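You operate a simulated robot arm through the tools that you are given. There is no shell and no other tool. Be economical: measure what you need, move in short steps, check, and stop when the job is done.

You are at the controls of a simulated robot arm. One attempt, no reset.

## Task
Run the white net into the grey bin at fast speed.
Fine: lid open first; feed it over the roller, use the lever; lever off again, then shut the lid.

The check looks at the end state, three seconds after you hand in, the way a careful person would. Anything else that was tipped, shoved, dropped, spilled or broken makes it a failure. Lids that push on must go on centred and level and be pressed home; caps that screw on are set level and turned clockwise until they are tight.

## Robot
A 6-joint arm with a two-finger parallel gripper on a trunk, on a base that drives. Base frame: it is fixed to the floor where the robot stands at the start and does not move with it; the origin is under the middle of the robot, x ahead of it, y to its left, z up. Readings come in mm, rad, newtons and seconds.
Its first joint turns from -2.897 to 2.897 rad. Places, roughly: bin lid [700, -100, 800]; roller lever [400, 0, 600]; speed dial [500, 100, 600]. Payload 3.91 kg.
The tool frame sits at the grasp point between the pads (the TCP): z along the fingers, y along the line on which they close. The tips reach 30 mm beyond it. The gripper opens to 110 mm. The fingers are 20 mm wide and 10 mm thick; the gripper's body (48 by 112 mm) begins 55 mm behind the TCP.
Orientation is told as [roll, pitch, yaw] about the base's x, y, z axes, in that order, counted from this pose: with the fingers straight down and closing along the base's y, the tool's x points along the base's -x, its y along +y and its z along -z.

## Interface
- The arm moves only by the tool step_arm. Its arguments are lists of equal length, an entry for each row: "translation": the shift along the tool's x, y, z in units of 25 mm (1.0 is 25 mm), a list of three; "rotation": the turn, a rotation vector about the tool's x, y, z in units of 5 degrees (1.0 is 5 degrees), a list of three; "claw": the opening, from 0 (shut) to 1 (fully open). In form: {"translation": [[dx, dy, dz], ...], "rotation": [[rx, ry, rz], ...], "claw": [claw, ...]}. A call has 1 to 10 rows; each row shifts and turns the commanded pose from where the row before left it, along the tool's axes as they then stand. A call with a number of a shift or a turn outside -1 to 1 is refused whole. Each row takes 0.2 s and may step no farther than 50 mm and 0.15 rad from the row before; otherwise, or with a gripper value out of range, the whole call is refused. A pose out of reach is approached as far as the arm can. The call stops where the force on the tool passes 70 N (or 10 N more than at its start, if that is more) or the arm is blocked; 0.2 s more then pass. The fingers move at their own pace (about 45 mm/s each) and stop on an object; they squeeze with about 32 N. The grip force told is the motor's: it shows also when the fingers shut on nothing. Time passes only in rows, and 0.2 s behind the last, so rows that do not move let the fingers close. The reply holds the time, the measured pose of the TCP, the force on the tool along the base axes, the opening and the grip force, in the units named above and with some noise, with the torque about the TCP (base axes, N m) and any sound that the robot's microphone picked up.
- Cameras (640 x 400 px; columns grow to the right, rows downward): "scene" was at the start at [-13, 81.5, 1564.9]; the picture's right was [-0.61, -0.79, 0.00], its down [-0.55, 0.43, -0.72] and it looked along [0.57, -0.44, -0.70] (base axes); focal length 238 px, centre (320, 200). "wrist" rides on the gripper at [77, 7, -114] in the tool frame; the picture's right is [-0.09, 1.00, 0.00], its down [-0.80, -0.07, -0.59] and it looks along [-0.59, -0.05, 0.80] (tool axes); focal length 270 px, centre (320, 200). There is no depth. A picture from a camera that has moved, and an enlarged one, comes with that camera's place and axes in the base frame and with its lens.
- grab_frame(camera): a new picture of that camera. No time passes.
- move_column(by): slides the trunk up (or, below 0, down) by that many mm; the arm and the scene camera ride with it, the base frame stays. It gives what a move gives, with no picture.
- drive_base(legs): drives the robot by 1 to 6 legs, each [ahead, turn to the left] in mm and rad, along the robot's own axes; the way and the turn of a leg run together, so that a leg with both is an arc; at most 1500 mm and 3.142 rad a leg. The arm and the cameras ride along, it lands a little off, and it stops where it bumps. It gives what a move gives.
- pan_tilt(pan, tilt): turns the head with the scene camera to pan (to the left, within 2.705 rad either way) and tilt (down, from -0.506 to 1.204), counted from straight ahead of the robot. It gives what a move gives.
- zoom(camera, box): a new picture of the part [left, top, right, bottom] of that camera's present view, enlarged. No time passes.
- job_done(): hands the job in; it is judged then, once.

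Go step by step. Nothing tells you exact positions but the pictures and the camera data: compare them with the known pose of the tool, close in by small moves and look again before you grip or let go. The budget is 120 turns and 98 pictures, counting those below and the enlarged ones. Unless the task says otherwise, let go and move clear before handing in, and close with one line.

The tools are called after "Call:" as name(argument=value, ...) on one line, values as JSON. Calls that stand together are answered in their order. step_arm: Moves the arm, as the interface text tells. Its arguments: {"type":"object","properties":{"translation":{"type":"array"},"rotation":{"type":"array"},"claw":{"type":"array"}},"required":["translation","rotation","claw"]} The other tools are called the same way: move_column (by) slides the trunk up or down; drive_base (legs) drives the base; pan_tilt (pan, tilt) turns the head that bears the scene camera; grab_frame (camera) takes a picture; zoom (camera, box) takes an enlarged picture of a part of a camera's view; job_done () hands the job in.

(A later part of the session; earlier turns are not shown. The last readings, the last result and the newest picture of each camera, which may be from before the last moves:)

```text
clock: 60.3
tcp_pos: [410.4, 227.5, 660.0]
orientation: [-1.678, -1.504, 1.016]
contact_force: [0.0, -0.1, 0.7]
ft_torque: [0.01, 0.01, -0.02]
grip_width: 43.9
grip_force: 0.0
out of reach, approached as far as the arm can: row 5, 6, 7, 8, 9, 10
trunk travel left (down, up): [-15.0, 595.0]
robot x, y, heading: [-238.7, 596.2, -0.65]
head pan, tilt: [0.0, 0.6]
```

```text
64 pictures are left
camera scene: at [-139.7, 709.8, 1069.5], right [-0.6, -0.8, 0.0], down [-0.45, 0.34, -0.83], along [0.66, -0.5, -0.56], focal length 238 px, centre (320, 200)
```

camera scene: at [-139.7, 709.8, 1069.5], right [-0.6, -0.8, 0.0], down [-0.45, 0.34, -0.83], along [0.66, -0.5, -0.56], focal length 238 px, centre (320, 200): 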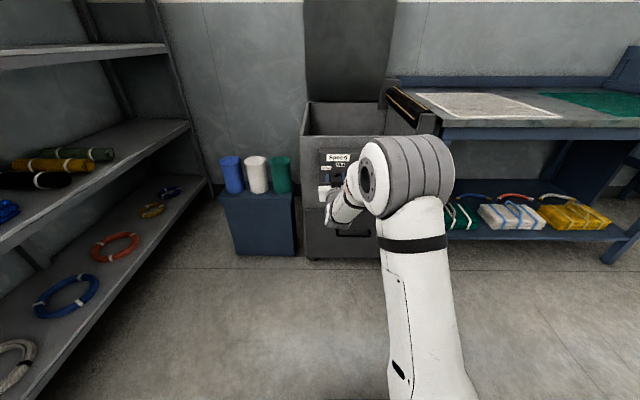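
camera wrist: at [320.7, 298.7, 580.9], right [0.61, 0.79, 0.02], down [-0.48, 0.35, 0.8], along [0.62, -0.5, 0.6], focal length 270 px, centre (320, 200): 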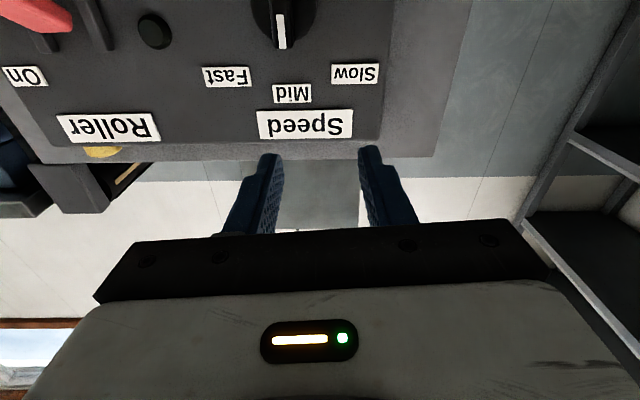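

Height is limited at this distance with the tool level. I'll back the base 130 mm and re-extend, which flattens the forearm so I can reach z≈590.

Call:
drive_base(legs=[[-130, 0]])

Call:
move_column(by=-15)

Call:
step_arm(translation=[[0, -0.5, 1], [0, -0.5, 1], [0, 0, 1], [0, 0, 1], [0.5, 0, 1], [1, 0, 0], [1, 0, 0]], rotation=[[0, 0, 0], [0, 0, 0], [0, 0, 0], [0, 0, 0], [0, 0, 0], [0, 0, 0], [0, 0, 0]], claw=[0.4, 0.4, 0.4, 0.4, 0.4, 0.4, 0.4])

Call:
grab_frame(camera="wrist")

```text
clock: 61.6
tcp_pos: [304.3, 304.5, 659.4]
orientation: [-1.677, -1.504, 1.013]
contact_force: [0.6, 0.3, 0.1]
ft_torque: [-0.03, 0.01, 0.0]
grip_width: 43.9
grip_force: 0.1
trunk travel left (down, up): [-15.0, 595.0]
robot x, y, heading: [-342.8, 673.2, -0.646]
head pan, tilt: [0.0, 0.6]
```

```text
clock: 62.2
tcp_pos: [305.4, 305.3, 643.3]
orientation: [-1.676, -1.505, 1.012]
contact_force: [-0.1, -0.3, 0.4]
ft_torque: [0.0, 0.0, -0.02]
grip_width: 44.2
grip_force: 0.0
trunk travel left (down, up): [0.0, 610.0]
robot x, y, heading: [-339.9, 672.8, -0.642]
head pan, tilt: [0.0, 0.6]
```

```text
clock: 63.8
tcp_pos: [406.0, 234.7, 590.3]
orientation: [-1.649, -1.506, 0.976]
contact_force: [0.5, -0.3, 0.5]
ft_torque: [0.01, 0.01, 0.0]
grip_width: 44.0
grip_force: 0.1
out of reach, approached as far as the arm can: row 1, 2, 6, 7
trunk travel left (down, up): [0.0, 610.0]
robot x, y, heading: [-342.7, 677.9, -0.642]
head pan, tilt: [0.0, 0.6]
```

```text
63 pictures are left
camera wrist: at [318.5, 305.6, 513.2], right [0.62, 0.78, 0.02], down [-0.48, 0.36, 0.8], along [0.62, -0.51, 0.6], focal length 270 px, centre (320, 200)
```

wrist: 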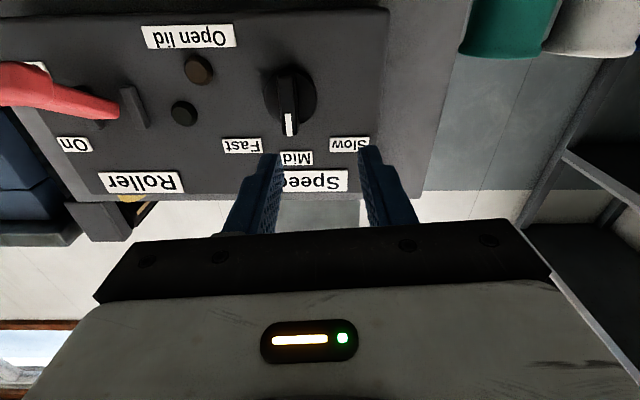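

Dial fin: front at u≈287, w≈402, centre z≈587. I'll line up and stop 45 mm short to check.

Call:
step_arm(translation=[[0.1, -0.55, 0.6], [0, -0.55, 1], [0, 0, 0.8]], rotation=[[-0.26, 0, 0], [0, 0, 0], [0, 0, 0]], claw=[0.4, 0.4, 0.4])

Call:
grab_frame(camera="wrist")

Call:
zoom(camera="scene", box=[290, 100, 410, 190])

```text
clock: 64.6
tcp_pos: [464.2, 195.1, 599.2]
orientation: [-1.611, -1.505, 0.96]
contact_force: [-0.1, 0.5, -0.1]
ft_torque: [0.01, -0.01, 0.01]
grip_width: 44.0
grip_force: 0.0
out of reach, approached as far as the arm can: row 1, 2
trunk travel left (down, up): [0.0, 610.0]
robot x, y, heading: [-342.9, 681.3, -0.65]
head pan, tilt: [0.0, 0.6]
```

```text
62 pictures are left
camera wrist: at [373.4, 266.7, 521.1], right [0.61, 0.8, 0.02], down [-0.49, 0.35, 0.8], along [0.63, -0.5, 0.6], focal length 270 px, centre (320, 200)
```

wrist: 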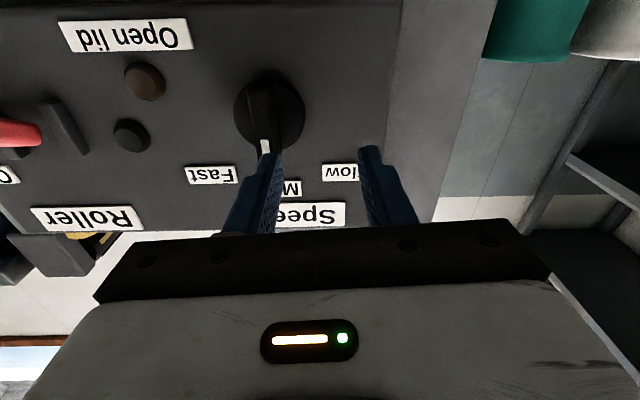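

```text
4.44 times, centred on (350, 145) of scene
camera zoom: at [-244.6, 788.9, 1054.4], right [-0.6, -0.8, 0.0], down [-0.45, 0.34, -0.83], along [0.66, -0.5, -0.56], focal length 1058 px, centre (187, 444)
```

zoom: 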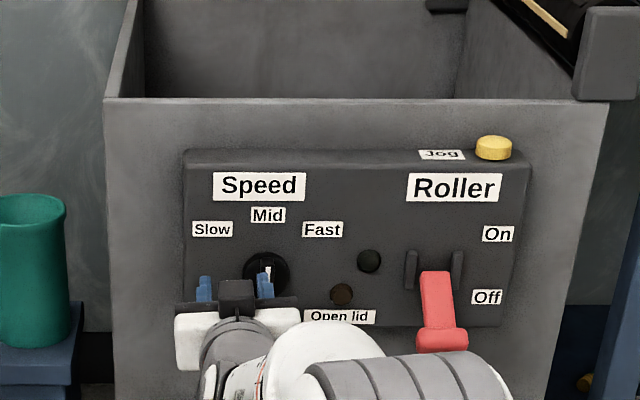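

Still 33 mm too far left and 14 mm high; correcting.

Call:
step_arm(translation=[[0.2, -0.45, 0], [0.2, -0.45, 0], [0.2, -0.45, 0], [0, 0, 0]], rotation=[[0, 0, 0], [0, 0, 0], [0, 0, 0], [0, 0, 0]], claw=[0.4, 0.4, 0.4, 0.4])

Call:
grab_frame(camera="wrist")

```text
clock: 65.6
tcp_pos: [467.4, 188.8, 592.6]
orientation: [-1.597, -1.505, 0.942]
contact_force: [0.2, 0.3, -0.3]
ft_torque: [-0.01, 0.02, 0.0]
grip_width: 43.9
grip_force: 0.1
out of reach, approached as far as the arm can: row 1, 2, 3
trunk travel left (down, up): [0.0, 610.0]
robot x, y, heading: [-342.5, 671.7, -0.645]
head pan, tilt: [0.0, 0.6]
```

```text
60 pictures are left
camera wrist: at [376.8, 259.6, 515.2], right [0.61, 0.79, 0.02], down [-0.48, 0.35, 0.8], along [0.63, -0.5, 0.6], focal length 270 px, centre (320, 200)
```

wrist: 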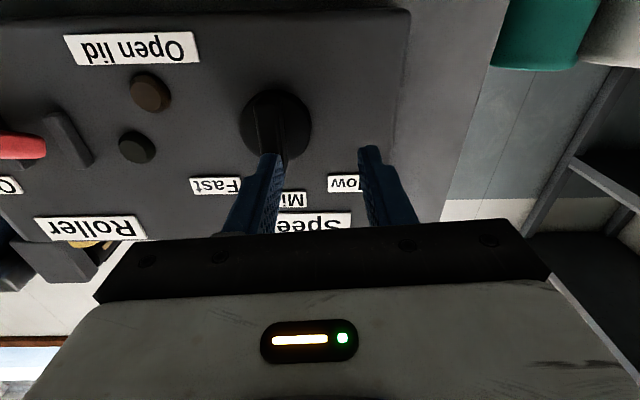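

The arm can't shift right any further with this heading (joint limit), so I'll move the base 31 mm right with a small back-and-forth manoeuvre instead.

Call:
drive_base(legs=[[-80, 0], [0, 0.2], [-160, 0], [0, -0.2], [215, 0]])

Call:
grab_frame(camera="wrist")

```text
clock: 70.4
tcp_pos: [428.8, 173.0, 591.4]
orientation: [-1.589, -1.504, 0.931]
contact_force: [0.1, 0.6, 0.4]
ft_torque: [-0.01, 0.0, 0.0]
grip_width: 44.1
grip_force: 0.1
trunk travel left (down, up): [0.0, 610.0]
robot x, y, heading: [-380.6, 661.0, -0.657]
head pan, tilt: [0.0, 0.6]
```

```text
59 pictures are left
camera wrist: at [339.7, 244.2, 515.1], right [0.61, 0.79, 0.02], down [-0.48, 0.35, 0.8], along [0.63, -0.5, 0.6], focal length 270 px, centre (320, 200)
```

wrist: 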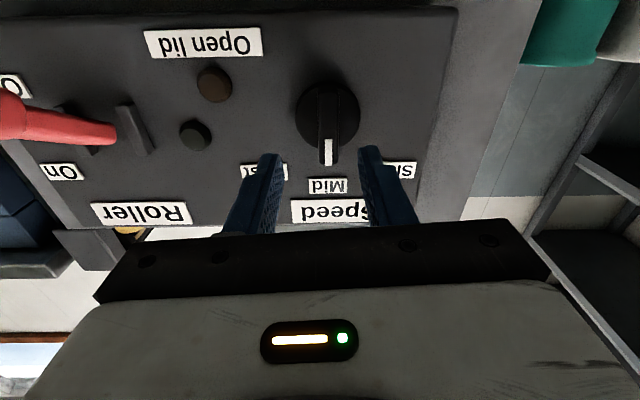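

Fin is now nearly centred between the fingers. Advance 36 mm with a 5 mm left shift, then close.

Call:
step_arm(translation=[[0.15, 0.2, 0.7], [0, 0, 0.7], [0, 0, 0]], rotation=[[0, 0, 0], [0, 0, 0], [0, 0, 0]], claw=[0.4, 0.4, 0.4])

Call:
grab_frame(camera="wrist")

```text
clock: 71.2
tcp_pos: [459.6, 155.7, 587.1]
orientation: [-1.59, -1.506, 0.931]
contact_force: [-0.5, 0.0, -0.1]
ft_torque: [0.0, 0.01, 0.02]
grip_width: 43.9
grip_force: 0.0
trunk travel left (down, up): [0.0, 610.0]
robot x, y, heading: [-380.0, 662.1, -0.652]
head pan, tilt: [0.0, 0.6]
```

```text
58 pictures are left
camera wrist: at [369.6, 226.7, 510.9], right [0.61, 0.79, 0.02], down [-0.48, 0.35, 0.8], along [0.63, -0.5, 0.6], focal length 270 px, centre (320, 200)
```

wrist: 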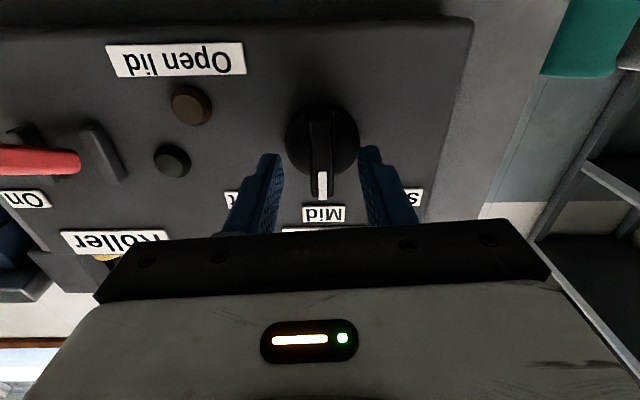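

The fin sits between the pads with about 20 mm overlap. Closing.

Call:
step_arm(translation=[[0, 0, 0], [0, 0, 0], [0, 0, 0], [0, 0, 0]], rotation=[[0, 0, 0], [0, 0, 0], [0, 0, 0], [0, 0, 0]], claw=[0, 0, 0, 0])

Call:
step_arm(translation=[[0, 0, 0], [0, 0, 0], [0, 0, 0], [0, 0, 0], [0, 0, 0]], rotation=[[0, 0, 1], [0, 0, 1], [0, 0, 1], [0, 0, 1], [0, 0, 1]], claw=[0, 0, 0, 0, 0])

Call:
zoom(camera="wrist", box=[200, 40, 440, 240])

```text
clock: 72.2
tcp_pos: [461.1, 156.4, 589.0]
orientation: [-1.586, -1.506, 0.928]
contact_force: [7.1, 5.2, -0.1]
ft_torque: [0.08, 0.01, 0.33]
grip_width: 13.9
grip_force: 45.2
trunk travel left (down, up): [0.0, 610.0]
robot x, y, heading: [-380.3, 658.5, -0.654]
head pan, tilt: [0.0, 0.6]
```

```text
clock: 73.3
tcp_pos: [469.9, 149.2, 588.5]
orientation: [1.529, -1.287, -2.217]
contact_force: [-57.2, 29.5, 3.6]
ft_torque: [-0.41, -0.47, 0.95]
grip_width: 14.6
grip_force: 44.9
out of reach, approached as far as the arm can: row 4, 5
trunk travel left (down, up): [0.0, 610.0]
robot x, y, heading: [-380.7, 657.2, -0.649]
head pan, tilt: [0.0, 0.6]
stopped in row 5: the force on the tool passed its limit (the readings are from after the stop); the commanded pose is now the measured one
```

```text
2.00 times, centred on (320, 140) of wrist
camera zoom: at [396.7, 244.0, 519.3], right [0.6, 0.72, 0.36], down [-0.64, 0.15, 0.76], along [0.49, -0.68, 0.54], focal length 541 px, centre (320, 320)
```

zoom: 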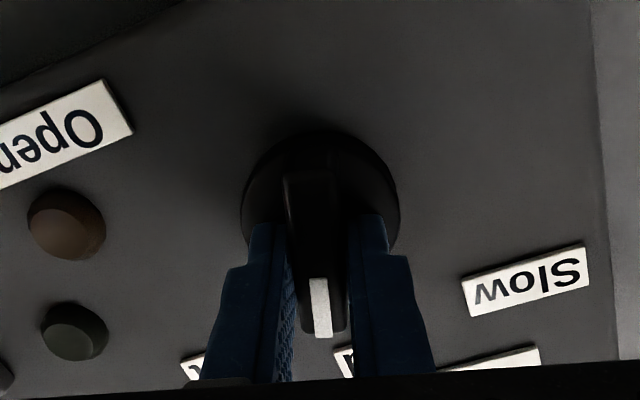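

The roll stalled at a joint limit after ~20° and pressed on the panel, so I'll release, retract and roll the tool 180° the other way to get free wrist range.

Call:
step_arm(translation=[[0, 0, -0.1], [0, 0, 0], [0, 0, 0], [0, 0, -1], [0, 0, -1], [0, 0, -1], [0, 0, -1]], rotation=[[0, 0, 0], [0, 0, 0], [0, 0, 0], [0, 0, 0], [0, 0, 0], [0, 0, 0], [0, 0, 0]], claw=[0.4, 0.4, 0.4, 0.4, 0.4, 0.4, 0.4])

Call:
step_arm(translation=[[0, 0, 0], [0, 0, 0], [0, 0, 0], [0, 0, 0], [0, 0, 0], [0, 0, 0], [0, 0, 0], [0, 0, 0], [0, 0, 0], [0, 0, 0]], rotation=[[0, 0, -1], [0, 0, -1], [0, 0, -1], [0, 0, -1], [0, 0, -1], [0, 0, -1], [0, 0, -1], [0, 0, -1], [0, 0, -1], [0, 0, -1]], claw=[0.4, 0.4, 0.4, 0.4, 0.4, 0.4, 0.4, 0.4, 0.4, 0.4])

Call:
step_arm(translation=[[0, 0, 0], [0, 0, 0], [0, 0, 0], [0, 0, 0], [0, 0, 0], [0, 0, 0], [0, 0, 0], [0, 0, 0], [0, 0, 0], [0, 0, 0]], rotation=[[0, 0, -1], [0, 0, -1], [0, 0, -1], [0, 0, -1], [0, 0, -1], [0, 0, -1], [0, 0, -1], [0, 0, -1], [0, 0, -1], [0, 0, -1]], claw=[0.4, 0.4, 0.4, 0.4, 0.4, 0.4, 0.4, 0.4, 0.4, 0.4])

Call:
grab_frame(camera="wrist")

```text
clock: 74.9
tcp_pos: [438.2, 224.8, 605.0]
orientation: [1.487, -1.294, -2.186]
contact_force: [-0.1, 0.0, -0.3]
ft_torque: [-0.02, -0.02, 0.02]
grip_width: 43.7
grip_force: 0.1
out of reach, approached as far as the arm can: row 4, 5, 6, 7
trunk travel left (down, up): [0.0, 610.0]
robot x, y, heading: [-379.2, 665.4, -0.655]
head pan, tilt: [0.0, 0.6]
```

```text
clock: 77.1
tcp_pos: [438.4, 222.8, 606.4]
orientation: [-1.539, -0.978, 0.859]
contact_force: [-0.8, 0.3, -0.2]
ft_torque: [0.02, 0.01, -0.02]
grip_width: 44.2
grip_force: 0.0
trunk travel left (down, up): [0.0, 610.0]
robot x, y, heading: [-377.6, 663.3, -0.654]
head pan, tilt: [0.0, 0.6]
```

```text
clock: 79.3
tcp_pos: [437.7, 223.4, 605.8]
orientation: [-1.553, -0.105, 0.883]
contact_force: [-0.6, 0.3, -0.2]
ft_torque: [0.01, -0.01, -0.01]
grip_width: 44.0
grip_force: 0.1
trunk travel left (down, up): [0.0, 610.0]
robot x, y, heading: [-379.2, 661.8, -0.656]
head pan, tilt: [0.0, 0.6]
```

```text
56 pictures are left
camera wrist: at [300.6, 237.9, 593.3], right [0.11, 0.16, -0.98], down [0.04, 0.99, 0.17], along [0.99, -0.06, 0.1], focal length 270 px, centre (320, 200)
```

wrist: 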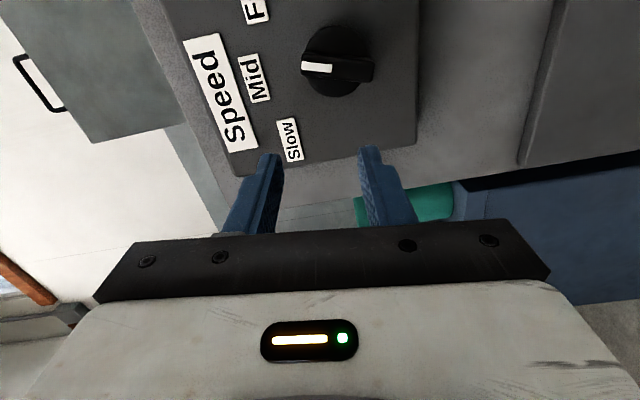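

Rolling this way is free, and the dial still points at Mid. Continue the roll by about 100° more.

Call:
step_arm(translation=[[0, 0, 0], [0, 0, 0], [0, 0, 0], [0, 0, 0], [0, 0, 0], [0, 0, 0], [0, 0, 0], [0, 0, 0], [0, 0, 0], [0, 0, 0]], rotation=[[0, 0, -1], [0, 0, -1], [0, 0, -1], [0, 0, -1], [0, 0, -1], [0, 0, -1], [0, 0, -1], [0, 0, -1], [0, 0, -1], [0, 0, -1]], claw=[0.4, 0.4, 0.4, 0.4, 0.4, 0.4, 0.4, 0.4, 0.4, 0.4])

Call:
step_arm(translation=[[0, 0, 0], [0, 0, 0], [0, 0, 0], [0, 0, 0], [0, 0, 0], [0, 0, 0], [0, 0, 0], [0, 0, 0], [0, 0, 0], [0, 0, 0]], rotation=[[0, 0, -1], [0, 0, -1], [0, 0, -1], [0, 0, -1], [0, 0, -1], [0, 0, -1], [0, 0, -1], [0, 0, -1], [0, 0, -1], [0, 0, -1]], claw=[0.4, 0.4, 0.4, 0.4, 0.4, 0.4, 0.4, 0.4, 0.4, 0.4])

Call:
grab_frame(camera="wrist")

```text
clock: 81.5
tcp_pos: [437.9, 223.3, 606.5]
orientation: [-1.546, 0.766, 0.903]
contact_force: [-0.2, -0.1, -0.3]
ft_torque: [0.0, 0.01, -0.03]
grip_width: 43.9
grip_force: 0.1
trunk travel left (down, up): [0.0, 610.0]
robot x, y, heading: [-379.8, 662.1, -0.652]
head pan, tilt: [0.0, 0.6]
```

```text
clock: 83.7
tcp_pos: [437.3, 224.9, 605.7]
orientation: [1.319, 1.499, -2.508]
contact_force: [-0.4, -0.7, -0.3]
ft_torque: [-0.01, -0.01, 0.0]
grip_width: 43.9
grip_force: 0.1
trunk travel left (down, up): [0.0, 610.0]
robot x, y, heading: [-381.2, 660.7, -0.653]
head pan, tilt: [0.0, 0.6]
```

```text
55 pictures are left
camera wrist: at [349.1, 295.2, 685.2], right [-0.63, -0.77, -0.02], down [-0.46, 0.4, -0.79], along [0.62, -0.49, -0.61], focal length 270 px, centre (320, 200)
```

wrist: 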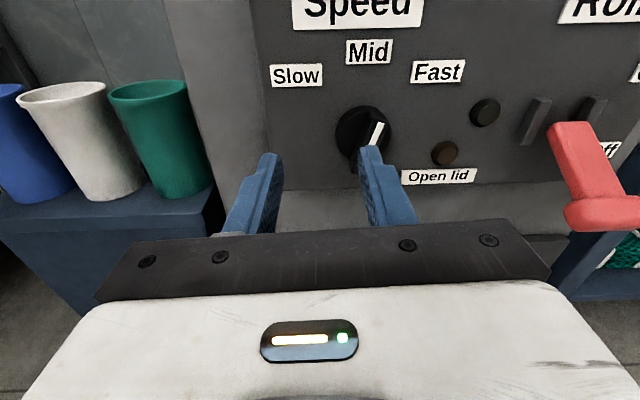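

Now the camera is on top and I see the dial has turned about 20° toward Fast. I'll align with the fin: 41 mm right, 20 mm down, small yaw fix, then roll to match.

Call:
step_arm(translation=[[-0.4, 0.8, 0], [-0.4, 0.85, 0], [0, 0, 0.4], [0, 0, 0], [0, 0, 0], [0, 0, 0]], rotation=[[0.4, 0, 0], [0, 0, 0], [0, 0, 1], [0, 0, 1], [0, 0, 1], [0, 0, 0.8]], claw=[0.4, 0.4, 0.4, 0.4, 0.4, 0.4])

Call:
grab_frame(camera="wrist")

```text
clock: 85.1
tcp_pos: [419.4, 184.6, 587.9]
orientation: [-1.489, 1.303, 0.997]
contact_force: [-0.4, -0.4, -0.2]
ft_torque: [0.0, 0.0, -0.01]
grip_width: 44.1
grip_force: 0.0
trunk travel left (down, up): [0.0, 610.0]
robot x, y, heading: [-378.1, 665.0, -0.657]
head pan, tilt: [0.0, 0.6]
```

```text
54 pictures are left
camera wrist: at [313.4, 232.6, 663.8], right [-0.58, -0.74, -0.35], down [-0.31, 0.59, -0.74], along [0.75, -0.32, -0.57], focal length 270 px, centre (320, 200)
```

wrist: 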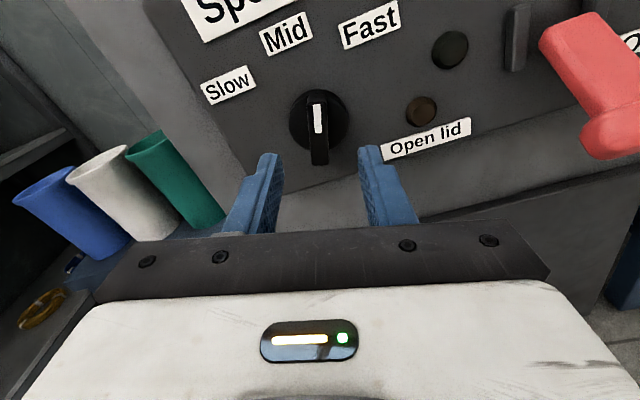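

Aligned: the fin stands upright in the picture between the fingers. Advance 50 mm.

Call:
step_arm(translation=[[0, 0, 1], [0, 0, 1], [0, 0, 0]], rotation=[[0, 0, 0], [0, 0, 0], [0, 0, 0]], claw=[0.4, 0.4, 0.4])

Call:
grab_frame(camera="wrist")

```text
clock: 85.9
tcp_pos: [458.9, 154.2, 586.6]
orientation: [-1.493, 1.306, 0.993]
contact_force: [0.4, -0.1, 1.3]
ft_torque: [-0.02, 0.02, 0.0]
grip_width: 44.4
grip_force: 0.0
trunk travel left (down, up): [0.0, 610.0]
robot x, y, heading: [-376.5, 662.8, -0.653]
head pan, tilt: [0.0, 0.6]
```

```text
53 pictures are left
camera wrist: at [352.6, 202.3, 663.0], right [-0.57, -0.74, -0.35], down [-0.32, 0.59, -0.74], along [0.76, -0.32, -0.57], focal length 270 px, centre (320, 200)
```

wrist: 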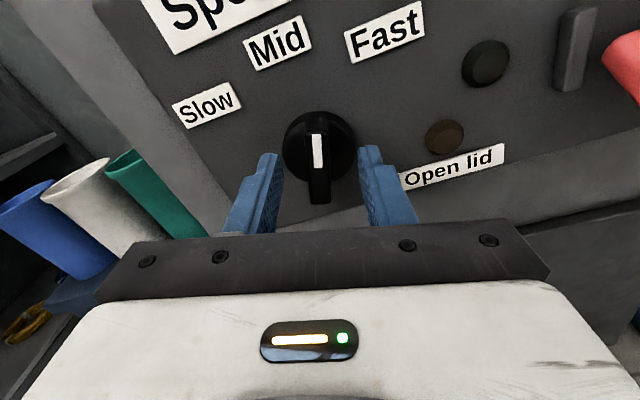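

Call:
step_arm(translation=[[0, 0, 0], [0, 0, 0], [0, 0, 0], [0, 0, 0]], rotation=[[0, 0, 0], [0, 0, 0], [0, 0, 0], [0, 0, 0]], claw=[0, 0, 0, 0])

Call:
step_arm(translation=[[0, 0, 0], [0, 0, 0], [0, 0, 0], [0, 0, 0], [0, 0, 0], [0, 0, 0], [0, 0, 0]], rotation=[[0, 0, 1], [0, 0, 1], [0, 0, 1], [0, 0, 1], [0, 0, 1], [0, 0, 1], [0, 0, 0]], claw=[0, 0, 0, 0, 0, 0, 0])

Call:
grab_frame(camera="wrist")

```text
clock: 86.9
tcp_pos: [459.8, 155.1, 587.3]
orientation: [-1.494, 1.305, 0.995]
contact_force: [5.8, 2.6, 0.8]
ft_torque: [-0.04, -0.08, 0.18]
grip_width: 13.9
grip_force: 44.9
trunk travel left (down, up): [0.0, 610.0]
robot x, y, heading: [-380.8, 660.8, -0.655]
head pan, tilt: [0.0, 0.6]
```

```text
clock: 88.5
tcp_pos: [459.3, 154.1, 587.1]
orientation: [-1.543, 0.782, 0.941]
contact_force: [8.4, 0.8, 2.6]
ft_torque: [0.05, 0.31, 1.02]
grip_width: 13.9
grip_force: 44.8
trunk travel left (down, up): [0.0, 610.0]
robot x, y, heading: [-377.2, 663.5, -0.656]
head pan, tilt: [0.0, 0.6]
```

```text
52 pictures are left
camera wrist: at [332.2, 176.5, 639.1], right [-0.4, -0.5, -0.77], down [-0.11, 0.86, -0.5], along [0.91, -0.12, -0.4], focal length 270 px, centre (320, 200)
```

wrist: 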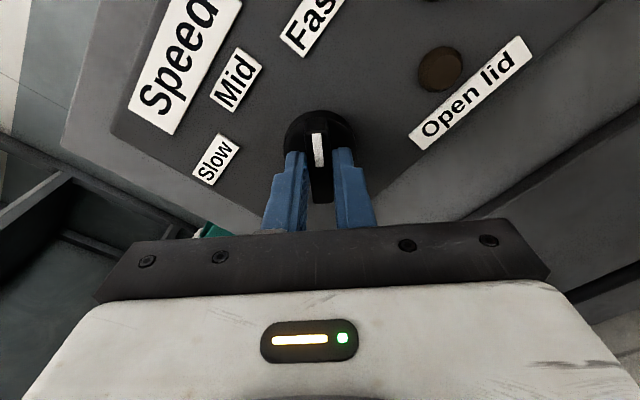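

The pointer now looks straight at Fast. Release, retract and check.

Call:
step_arm(translation=[[0, 0, 0], [0, 0, 0], [0, 0, -1], [0, 0, -1], [0, 0, -1], [0, 0, -1]], rotation=[[0, 0, 0], [0, 0, 0], [0, 0, 0], [0, 0, 0], [0, 0, 0], [0, 0, 0]], claw=[0.4, 0.4, 0.4, 0.4, 0.4, 0.4])

Call:
step_arm(translation=[[0, 0, 0], [0, 0, 0], [0, 0, 0], [0, 0, 0], [0, 0, 0], [0, 0, 0], [0, 0, 0], [0, 0, 0], [0, 0, 0], [0, 0, 0]], rotation=[[0, 0, -1], [0, 0, -1], [0, 0, -1], [0, 0, -1], [0, 0, -1], [0, 0, -1], [0, 0, -1], [0, 0, -1], [0, 0, -1], [0, 0, 0]], claw=[0.4, 0.4, 0.4, 0.4, 0.4, 0.4, 0.4, 0.4, 0.4, 0.4])

Call:
grab_frame(camera="wrist")

Call:
zoom(camera="wrist", box=[220, 0, 640, 240])

```text
clock: 89.9
tcp_pos: [381.0, 216.9, 590.4]
orientation: [-1.54, 0.784, 0.931]
contact_force: [0.9, -0.2, 0.2]
ft_torque: [0.03, -0.04, 0.03]
grip_width: 44.2
grip_force: 0.0
trunk travel left (down, up): [0.0, 610.0]
robot x, y, heading: [-379.0, 663.9, -0.653]
head pan, tilt: [0.0, 0.6]
```

```text
clock: 92.1
tcp_pos: [380.8, 217.1, 590.7]
orientation: [-0.059, 1.547, 2.423]
contact_force: [0.3, 0.0, 0.4]
ft_torque: [0.01, 0.01, -0.02]
grip_width: 44.1
grip_force: 0.1
trunk travel left (down, up): [0.0, 610.0]
robot x, y, heading: [-377.9, 663.6, -0.654]
head pan, tilt: [0.0, 0.6]
```

```text
51 pictures are left
camera wrist: at [287.0, 281.4, 670.0], right [-0.61, -0.78, -0.09], down [-0.44, 0.43, -0.79], along [0.66, -0.44, -0.61], focal length 270 px, centre (320, 200)
```

wrist: 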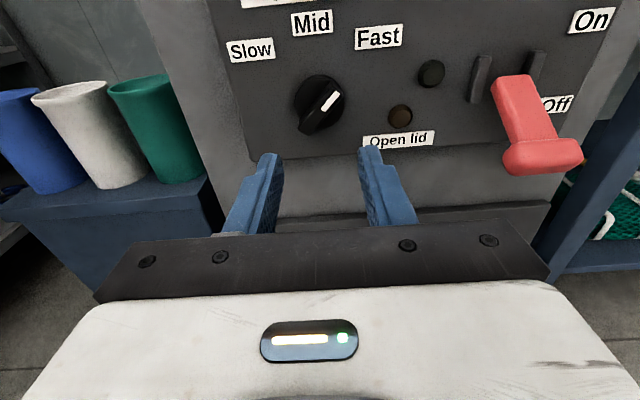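

```text
1.52 times, centred on (430, 120) of wrist
camera zoom: at [287.0, 281.4, 670.0], right [-0.61, -0.78, -0.09], down [-0.44, 0.43, -0.79], along [0.66, -0.44, -0.61], focal length 412 px, centre (152, 322)
```

zoom: 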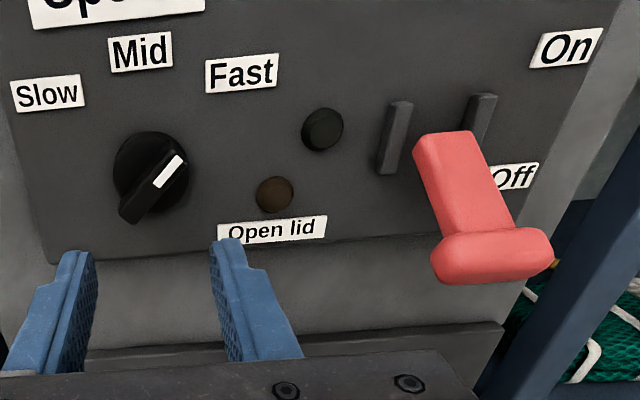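

The dial points at Fast. Next is the net: I'll drape its leading edge over the roller before starting the roller. First raise the trunk, retract, and pitch the tool down.

Call:
move_column(by=560)

Call:
step_arm(translation=[[0, 0, -1], [0, 0, -1], [0, 0, -1], [0, 0, -1], [0, 0, -1], [0, 0, -1], [0, 0, -1], [0, 0, -1], [0, 0, 0], [0, 0, 0]], rotation=[[0, 0, 0], [0, 0, 0], [0, 0, 0], [0, 0, 0], [0, 0, 0], [0, -1, 0], [0, -1, 0], [0, -1, 0], [0, -1, 0], [0, -1, 0]], claw=[0.4, 0.4, 0.4, 0.4, 0.4, 0.4, 0.4, 0.4, 0.4, 0.4])

Call:
step_arm(translation=[[0, 0, 0], [0, 0, 0], [0, 0, 0], [0, 0, 0], [0, 0, 0], [0, 0, 0], [0, 0, 0], [0, 0, 0], [0, 0, 0], [0, 0, 0]], rotation=[[0, -1, 0], [0, -1, 0], [0, -1, 0], [0, -1, 0], [0, -1, 0], [0, -1, 0], [0, -1, 0], [0, -1, 0], [0, -1, 0], [0, -1, 0]], claw=[0.4, 0.4, 0.4, 0.4, 0.4, 0.4, 0.4, 0.4, 0.4, 0.4])

Call:
pan_tilt(pan=-0.3, tilt=0.6)

Call:
grab_frame(camera="scene")

```text
refused: 560 is not a number from -400 to 400
```

```text
clock: 94.3
tcp_pos: [222.7, 339.3, 600.7]
orientation: [-0.007, 1.113, 2.486]
contact_force: [0.2, -0.3, 0.0]
ft_torque: [-0.03, 0.0, -0.02]
grip_width: 44.2
grip_force: 0.0
out of reach, approached as far as the arm can: row 1
trunk travel left (down, up): [0.0, 610.0]
robot x, y, heading: [-377.1, 660.0, -0.652]
head pan, tilt: [0.0, 0.6]
```

```text
clock: 96.5
tcp_pos: [223.8, 340.1, 601.1]
orientation: [-0.004, 0.24, 2.49]
contact_force: [0.0, -0.2, 0.0]
ft_torque: [-0.01, 0.03, 0.02]
grip_width: 43.9
grip_force: 0.1
trunk travel left (down, up): [0.0, 610.0]
robot x, y, heading: [-379.6, 662.1, -0.658]
head pan, tilt: [0.0, 0.6]
```

```text
clock: 97.3
tcp_pos: [223.9, 339.9, 601.6]
orientation: [-0.004, 0.242, 2.49]
contact_force: [0.6, -0.5, -0.4]
ft_torque: [0.01, -0.04, -0.02]
grip_width: 43.9
grip_force: 0.1
trunk travel left (down, up): [0.0, 610.0]
robot x, y, heading: [-381.7, 659.9, -0.658]
head pan, tilt: [-0.3, 0.6]
```

```text
49 pictures are left
camera scene: at [-298.1, 757.3, 1054.4], right [-0.82, -0.58, 0.0], down [-0.33, 0.46, -0.82], along [0.48, -0.67, -0.57], focal length 238 px, centre (320, 200)
```

scene: 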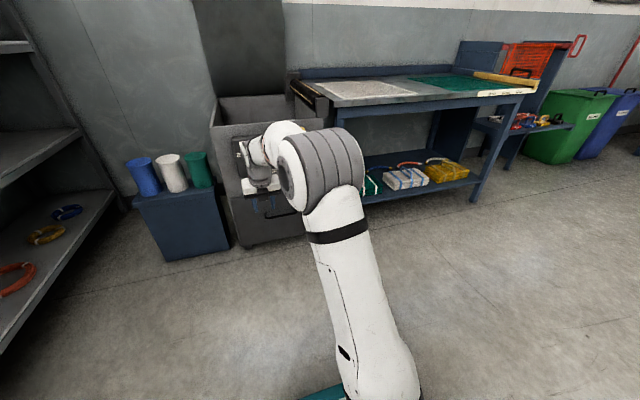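

The tool is nearly straight down. Now raise the trunk in two parts, then drive to the table position (heading offset, forward, straighten).

Call:
move_column(by=400)

Call:
move_column(by=125)

Call:
step_arm(translation=[[0, 0, 0], [0, 0, 0], [0, 0, 0]], rotation=[[0, -1, 0], [0, -1, 0], [0, -0.75, 0]], claw=[0.4, 0.4, 0.4])

Call:
drive_base(legs=[[0, -0.375], [745, 0], [0, 0.375]])

Call:
grab_frame(camera="scene")

Call:
grab_frame(camera="wrist")

```text
clock: 101.1
tcp_pos: [223.9, 339.5, 1001.6]
orientation: [-0.003, 0.241, 2.49]
contact_force: [-0.6, 0.1, -0.4]
ft_torque: [0.0, 0.03, -0.01]
grip_width: 43.9
grip_force: 0.1
trunk travel left (down, up): [-400.0, 210.0]
robot x, y, heading: [-380.3, 658.4, -0.656]
head pan, tilt: [-0.3, 0.6]
```

```text
clock: 102.7
tcp_pos: [223.0, 338.7, 1125.7]
orientation: [-0.004, 0.241, 2.489]
contact_force: [-1.0, -0.2, 0.3]
ft_torque: [0.03, -0.01, -0.02]
grip_width: 43.9
grip_force: 0.0
trunk travel left (down, up): [-525.0, 85.0]
robot x, y, heading: [-378.4, 662.0, -0.654]
head pan, tilt: [-0.3, 0.6]
```

```text
clock: 103.5
tcp_pos: [222.3, 339.5, 1125.4]
orientation: [-0.002, 0.001, 2.491]
contact_force: [-0.1, 0.2, -0.5]
ft_torque: [0.03, -0.01, 0.03]
grip_width: 44.0
grip_force: 0.0
trunk travel left (down, up): [-525.0, 85.0]
robot x, y, heading: [-377.7, 662.7, -0.656]
head pan, tilt: [-0.3, 0.6]
```

```text
clock: 109.8
tcp_pos: [595.4, -321.5, 1124.9]
orientation: [-0.003, 0.0, 2.468]
contact_force: [-1.7, 0.2, -0.4]
ft_torque: [-0.02, 0.01, -0.03]
grip_width: 43.9
grip_force: 0.1
trunk travel left (down, up): [-525.0, 85.0]
robot x, y, heading: [-15.1, -2.1, -0.685]
head pan, tilt: [-0.3, 0.6]
```

```text
48 pictures are left
camera scene: at [70.7, 92.1, 1579.4], right [-0.83, -0.56, 0.0], down [-0.32, 0.47, -0.83], along [0.46, -0.68, -0.57], focal length 238 px, centre (320, 200)
```

scene: 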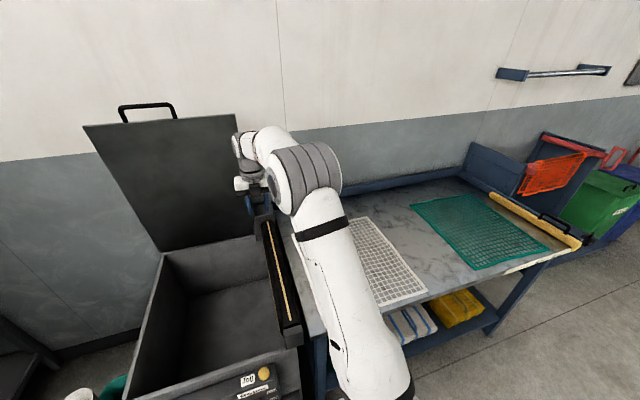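

```text
47 pictures are left
camera wrist: at [650.6, -375.3, 1240.8], right [-0.69, -0.72, 0.0], down [-0.58, 0.55, 0.59], along [-0.43, 0.41, -0.81], focal length 270 px, centre (320, 200)
```

wrist: 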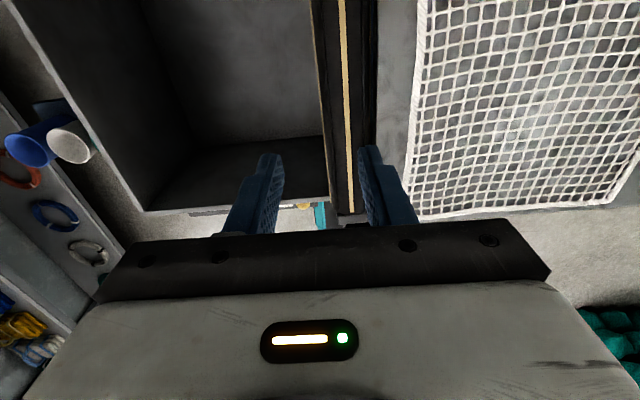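

From above: net's leading border runs along w≈−42 (u 375–860), roller at w≈25–106, table z≈812. I'll move over the border's middle and descend to about z 900, checking before going lower.

Call:
step_arm(translation=[[-0.34, 0.98, 0], [-0.34, 0.98, 0], [-0.34, 0.98, 0], [-0.34, 0.98, 0], [-0.34, 0.98, 0], [-0.34, 0.98, 0], [0, 0, 1], [0, 0, 1], [0, 0, 1], [0, 0, 1]], rotation=[[0, 0, -0.27], [0, 0, 0], [0, 0, 0], [0, 0, 0], [0, 0, 0], [0, 0, 0], [0, 0, 0], [0, 0, 0], [0, 0, 0], [0, 0, 0]], claw=[0.4, 0.4, 0.4, 0.4, 0.4, 0.4, 0.4, 0.4, 0.4, 0.4])

Call:
step_arm(translation=[[0, 0, 1], [0, 0, 1], [0, 0, 1], [0, 0, 1], [0, 0, 1]], rotation=[[0, 0, 0], [0, 0, 0], [0, 0, 0], [0, 0, 0], [0, 0, 0]], claw=[0.4, 0.4, 0.4, 0.4, 0.4])

Call:
grab_frame(camera="wrist")

Call:
pan_tilt(pan=0.0, tilt=0.7)

Call:
grab_frame(camera="scene")

```text
clock: 112.0
tcp_pos: [516.4, -317.8, 1022.0]
orientation: [0.003, 0.002, 2.488]
contact_force: [0.2, 0.7, 0.3]
ft_torque: [0.01, 0.0, 0.0]
grip_width: 44.2
grip_force: 0.1
out of reach, approached as far as the arm can: row 2, 3, 4, 5, 6, 7
trunk travel left (down, up): [-525.0, 85.0]
robot x, y, heading: [-9.4, -0.6, -0.672]
head pan, tilt: [-0.3, 0.6]
```

```text
clock: 113.2
tcp_pos: [518.9, -320.4, 897.7]
orientation: [0.0, 0.0, 2.489]
contact_force: [0.7, 0.3, -0.3]
ft_torque: [-0.03, 0.0, 0.0]
grip_width: 43.9
grip_force: 0.1
trunk travel left (down, up): [-525.0, 85.0]
robot x, y, heading: [-11.7, -0.6, -0.676]
head pan, tilt: [-0.3, 0.6]
```

```text
46 pictures are left
camera wrist: at [574.7, -371.5, 1012.1], right [-0.68, -0.74, 0.0], down [-0.59, 0.54, 0.59], along [-0.44, 0.4, -0.81], focal length 270 px, centre (320, 200)
```

wrist: 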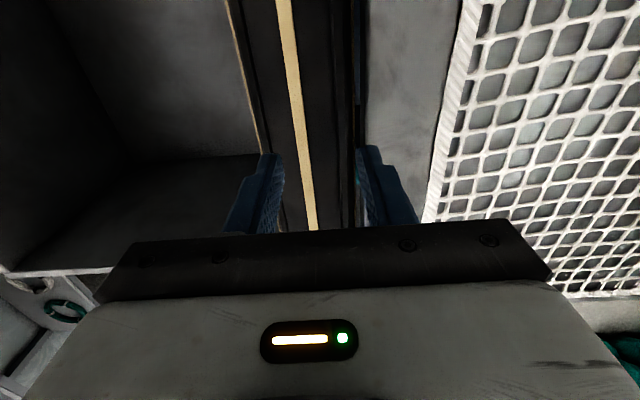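

```text
clock: 114.0
tcp_pos: [517.2, -319.1, 898.1]
orientation: [0.002, 0.002, 2.49]
contact_force: [0.2, -0.7, 0.3]
ft_torque: [0.0, 0.0, -0.03]
grip_width: 44.2
grip_force: 0.0
trunk travel left (down, up): [-525.0, 85.0]
robot x, y, heading: [-17.7, 1.1, -0.678]
head pan, tilt: [0.0, 0.7]
```

```text
45 pictures are left
camera scene: at [87.6, 112.1, 1570.8], right [-0.63, -0.78, 0.0], down [-0.5, 0.4, -0.77], along [0.6, -0.48, -0.64], focal length 238 px, centre (320, 200)
```

scene: 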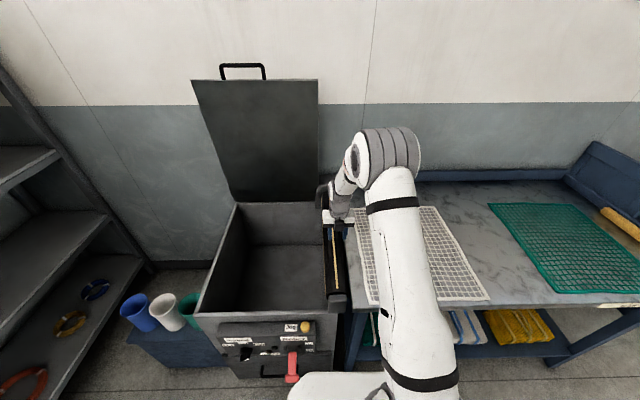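

The wrist is at its other roll limit (I rolled −200° for the dial), so the lateral move stalled. I'll roll back +180° here, at a safe height, then continue to the net.

Call:
step_arm(translation=[[0, 0, -1], [0, 0, 0], [0, 0, 0], [0, 0, 0], [0, 0, 0], [0, 0, 0], [0, 0, 0], [0, 0, 0], [0, 0, 0], [0, 0, 0]], rotation=[[0, 0, 1], [0, 0, 1], [0, 0, 1], [0, 0, 1], [0, 0, 1], [0, 0, 1], [0, 0, 1], [0, 0, 1], [0, 0, 1], [0, 0, 1]], claw=[0.4, 0.4, 0.4, 0.4, 0.4, 0.4, 0.4, 0.4, 0.4, 0.4])

Call:
step_arm(translation=[[0, 0, 0], [0, 0, 0], [0, 0, 0], [0, 0, 0], [0, 0, 0], [0, 0, 0], [0, 0, 0], [0, 0, 0], [0, 0, 0], [0, 0, 0]], rotation=[[0, 0, 1], [0, 0, 1], [0, 0, 1], [0, 0, 1], [0, 0, 1], [0, 0, 1], [0, 0, 1], [0, 0, 1], [0, 0, 1], [0, 0, 1]], claw=[0.4, 0.4, 0.4, 0.4, 0.4, 0.4, 0.4, 0.4, 0.4, 0.4])

Call:
step_arm(translation=[[0, 0, 0], [0, 0, 0], [0, 0, 0], [0, 0, 0], [0, 0, 0], [0, 0, 0], [0, 0, 0], [0, 0, 0], [0, 0, 0], [0, 0, 0]], rotation=[[0, 0, 1], [0, 0, 1], [0, 0, 1], [0, 0, 1], [0, 0, 1], [0, 0, 1], [0, 0, 1], [0, 0, 1], [0, 0, 1], [0, 0, 1]], claw=[0.4, 0.4, 0.4, 0.4, 0.4, 0.4, 0.4, 0.4, 0.4, 0.4])

Call:
step_arm(translation=[[0, 0, 0], [0, 0, 0], [0, 0, 0], [0, 0, 0], [0, 0, 0], [0, 0, 0], [0, -1, 0], [0, -1, 0], [0, -1, 0], [0, -1, 0]], rotation=[[0, 0, 1], [0, 0, 1], [0, 0, 1], [0, 0, 1], [0, 0, 1], [0, 0, 1], [0, 0, 0], [0, 0, 0], [0, 0, 0], [0, 0, 0]], claw=[0.4, 0.4, 0.4, 0.4, 0.4, 0.4, 0.4, 0.4, 0.4, 0.4])

Call:
grab_frame(camera="wrist")

```text
clock: 116.2
tcp_pos: [517.2, -321.8, 923.2]
orientation: [-0.004, -0.003, 1.618]
contact_force: [0.4, 0.3, 0.2]
ft_torque: [0.0, 0.0, 0.0]
grip_width: 43.9
grip_force: 0.0
trunk travel left (down, up): [-525.0, 85.0]
robot x, y, heading: [-15.2, -5.5, -0.676]
head pan, tilt: [0.0, 0.7]
```

```text
clock: 118.4
tcp_pos: [515.8, -320.9, 923.2]
orientation: [-0.002, -0.005, 0.746]
contact_force: [0.3, -0.1, 0.0]
ft_torque: [0.02, 0.01, 0.04]
grip_width: 44.3
grip_force: 0.0
trunk travel left (down, up): [-525.0, 85.0]
robot x, y, heading: [-13.1, -2.2, -0.677]
head pan, tilt: [0.0, 0.7]
```

```text
clock: 120.6
tcp_pos: [515.6, -321.9, 921.5]
orientation: [0.002, -0.004, -0.13]
contact_force: [-1.4, 0.4, 0.4]
ft_torque: [0.04, -0.01, 0.0]
grip_width: 44.1
grip_force: 0.1
trunk travel left (down, up): [-525.0, 85.0]
robot x, y, heading: [-12.8, -3.4, -0.673]
head pan, tilt: [0.0, 0.7]
```

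```text
clock: 122.8
tcp_pos: [456.1, -402.9, 920.9]
orientation: [0.004, -0.001, -0.652]
contact_force: [-0.2, -1.1, -0.3]
ft_torque: [-0.02, -0.01, 0.03]
grip_width: 44.4
grip_force: 0.2
trunk travel left (down, up): [-525.0, 85.0]
robot x, y, heading: [-17.9, -2.2, -0.677]
head pan, tilt: [0.0, 0.7]
```

```text
44 pictures are left
camera wrist: at [398.9, -350.5, 1035.9], right [0.67, 0.74, 0.0], down [0.59, -0.54, 0.6], along [0.44, -0.4, -0.8], focal length 270 px, centre (320, 200)
```

wrist: 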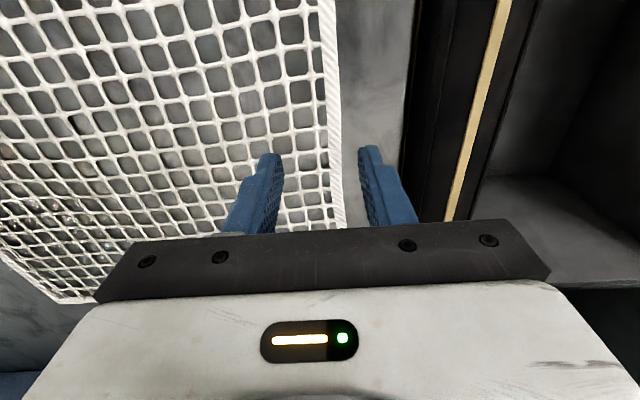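

The border lies between the fingers, about 9 mm left of centre. Shift and descend to ~15 mm above the table.

Call:
step_arm(translation=[[0, 0.36, 0.6], [0, 0, 1], [0, 0, 0.9]], rotation=[[0, 0, 0], [0, 0, 0], [0, 0, 0]], claw=[0.4, 0.4, 0.4])

Call:
grab_frame(camera="wrist")

Call:
zoom(camera="scene", box=[290, 160, 450, 260])

```text
clock: 123.6
tcp_pos: [463.2, -393.8, 860.4]
orientation: [0.004, -0.002, -0.65]
contact_force: [-0.4, 0.4, 0.3]
ft_torque: [0.0, 0.0, 0.03]
grip_width: 43.9
grip_force: 0.1
trunk travel left (down, up): [-525.0, 85.0]
robot x, y, heading: [-14.0, 0.4, -0.678]
head pan, tilt: [0.0, 0.7]
```

```text
43 pictures are left
camera wrist: at [405.4, -342.6, 974.9], right [0.67, 0.74, 0.0], down [0.59, -0.54, 0.6], along [0.44, -0.4, -0.8], focal length 270 px, centre (320, 200)
```

wrist: 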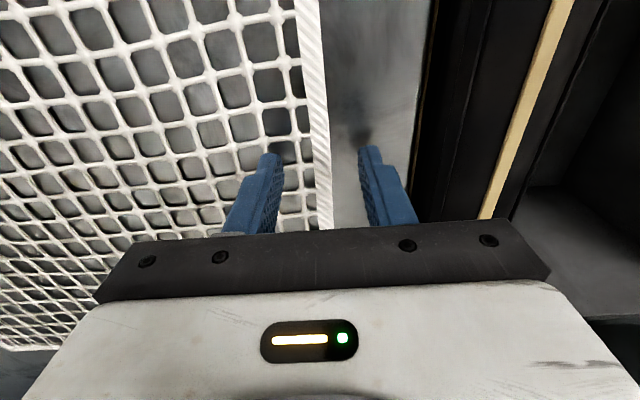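

```text
4.00 times, centred on (370, 210) of scene
camera zoom: at [87.9, 111.9, 1570.8], right [-0.63, -0.78, 0.0], down [-0.5, 0.4, -0.76], along [0.6, -0.48, -0.64], focal length 952 px, centre (120, 160)
```

zoom: 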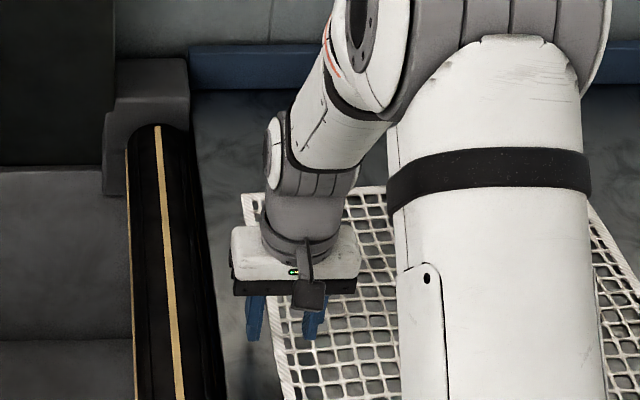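

Border is centred between the tips. Lower in small steps until light contact.

Call:
step_arm(translation=[[0, 0, 0.3], [0, 0, 0.2], [0, 0, 0.15], [0, 0, 0]], rotation=[[0, 0, 0], [0, 0, 0], [0, 0, 0], [0, 0, 0]], claw=[0.4, 0.4, 0.4, 0.4])

Call:
zoom(camera="wrist", box=[200, 60, 440, 240])

```text
clock: 124.6
tcp_pos: [462.9, -394.8, 852.8]
orientation: [0.002, -0.018, -0.651]
contact_force: [2.6, -2.4, 64.2]
ft_torque: [-1.24, 1.07, 0.08]
grip_width: 43.7
grip_force: 0.1
trunk travel left (down, up): [-525.0, 85.0]
robot x, y, heading: [-12.6, 3.6, -0.683]
head pan, tilt: [0.0, 0.7]
```

```text
2.22 times, centred on (320, 150) of wrist
camera zoom: at [403.7, -341.1, 965.3], right [0.67, 0.74, 0.0], down [0.59, -0.54, 0.61], along [0.45, -0.41, -0.79], focal length 601 px, centre (320, 311)
```

zoom: 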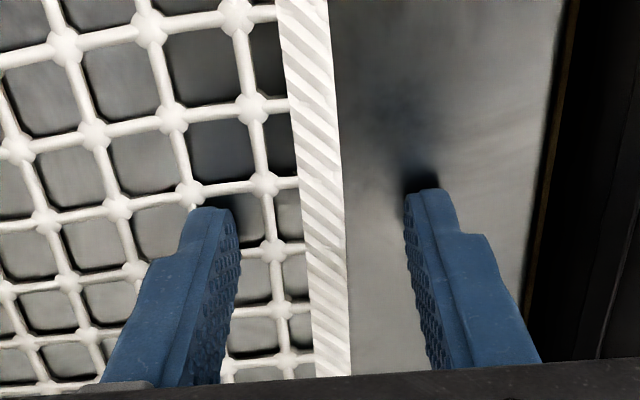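

Tips touch the table at z≈823. Ease up to unload, then close on the border.

Call:
step_arm(translation=[[0, 0, -0.35], [0, 0, 0], [0, 0, 0], [0, 0, 0], [0, 0, 0]], rotation=[[0, 0, 0], [0, 0, 0], [0, 0, 0], [0, 0, 0], [0, 0, 0]], claw=[0.4, 0, 0, 0, 0])

Call:
zoom(camera="wrist", box=[200, 60, 440, 240])

```text
clock: 125.8
tcp_pos: [461.7, -393.0, 852.5]
orientation: [0.002, -0.001, -0.649]
contact_force: [-1.5, 3.6, 11.9]
ft_torque: [0.04, 0.02, -0.06]
grip_width: 9.8
grip_force: 31.3
trunk travel left (down, up): [-525.0, 85.0]
robot x, y, heading: [-12.6, 4.1, -0.68]
head pan, tilt: [0.0, 0.7]
```

```text
2.22 times, centred on (320, 150) of wrist
camera zoom: at [404.4, -341.3, 968.1], right [0.67, 0.74, 0.0], down [0.59, -0.54, 0.6], along [0.44, -0.4, -0.8], focal length 601 px, centre (320, 311)
```

zoom: 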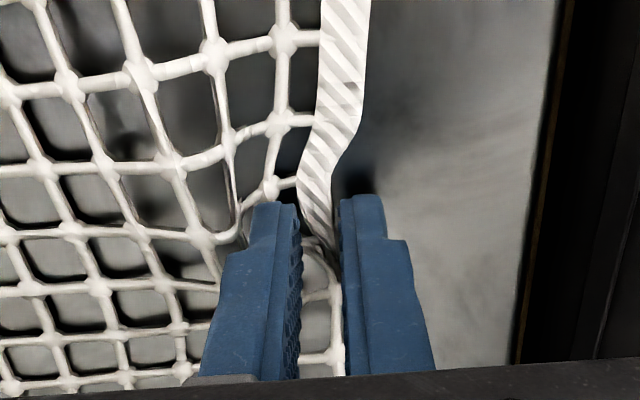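

The border is pinched (9.8 mm). Lift 40 mm and drag it left across the roller.

Call:
step_arm(translation=[[0, 0, -0.8], [0, 0, -0.8], [0, 0.7, 0], [0, 0.7, 0], [0, 0.7, 0], [0, 0.7, 0], [0, 0, 0]], rotation=[[0, 0, 0], [0, 0, 0], [0, 0, 0], [0, 0, 0], [0, 0, 0], [0, 0, 0], [0, 0, 0]], claw=[0, 0, 0, 0, 0, 0, 0])

Call:
grab_frame(camera="wrist")

Call:
grab_frame(camera="scene")

```text
clock: 127.4
tcp_pos: [504.4, -338.5, 892.5]
orientation: [0.002, -0.003, -0.649]
contact_force: [0.7, 0.0, -0.6]
ft_torque: [-0.01, 0.03, -0.03]
grip_width: 3.6
grip_force: 31.7
trunk travel left (down, up): [-525.0, 85.0]
robot x, y, heading: [-12.5, 1.1, -0.678]
head pan, tilt: [0.0, 0.7]
```

```text
39 pictures are left
camera wrist: at [447.2, -286.4, 1006.0], right [0.67, 0.74, 0.0], down [0.59, -0.54, 0.6], along [0.44, -0.4, -0.8], focal length 270 px, centre (320, 200)
```

wrist: 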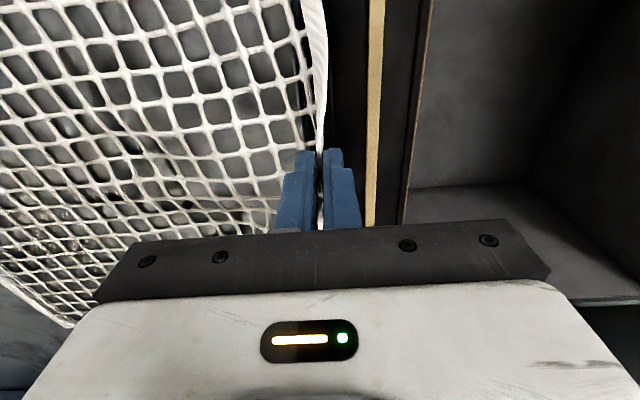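

```text
38 pictures are left
camera scene: at [87.7, 112.2, 1570.8], right [-0.63, -0.78, 0.0], down [-0.5, 0.4, -0.76], along [0.6, -0.48, -0.64], focal length 238 px, centre (320, 200)
```

scene: 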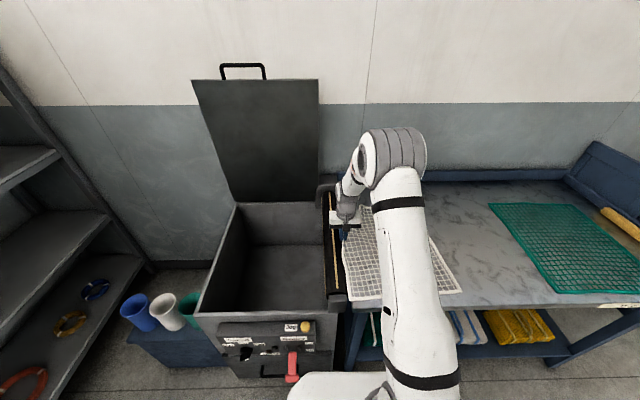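

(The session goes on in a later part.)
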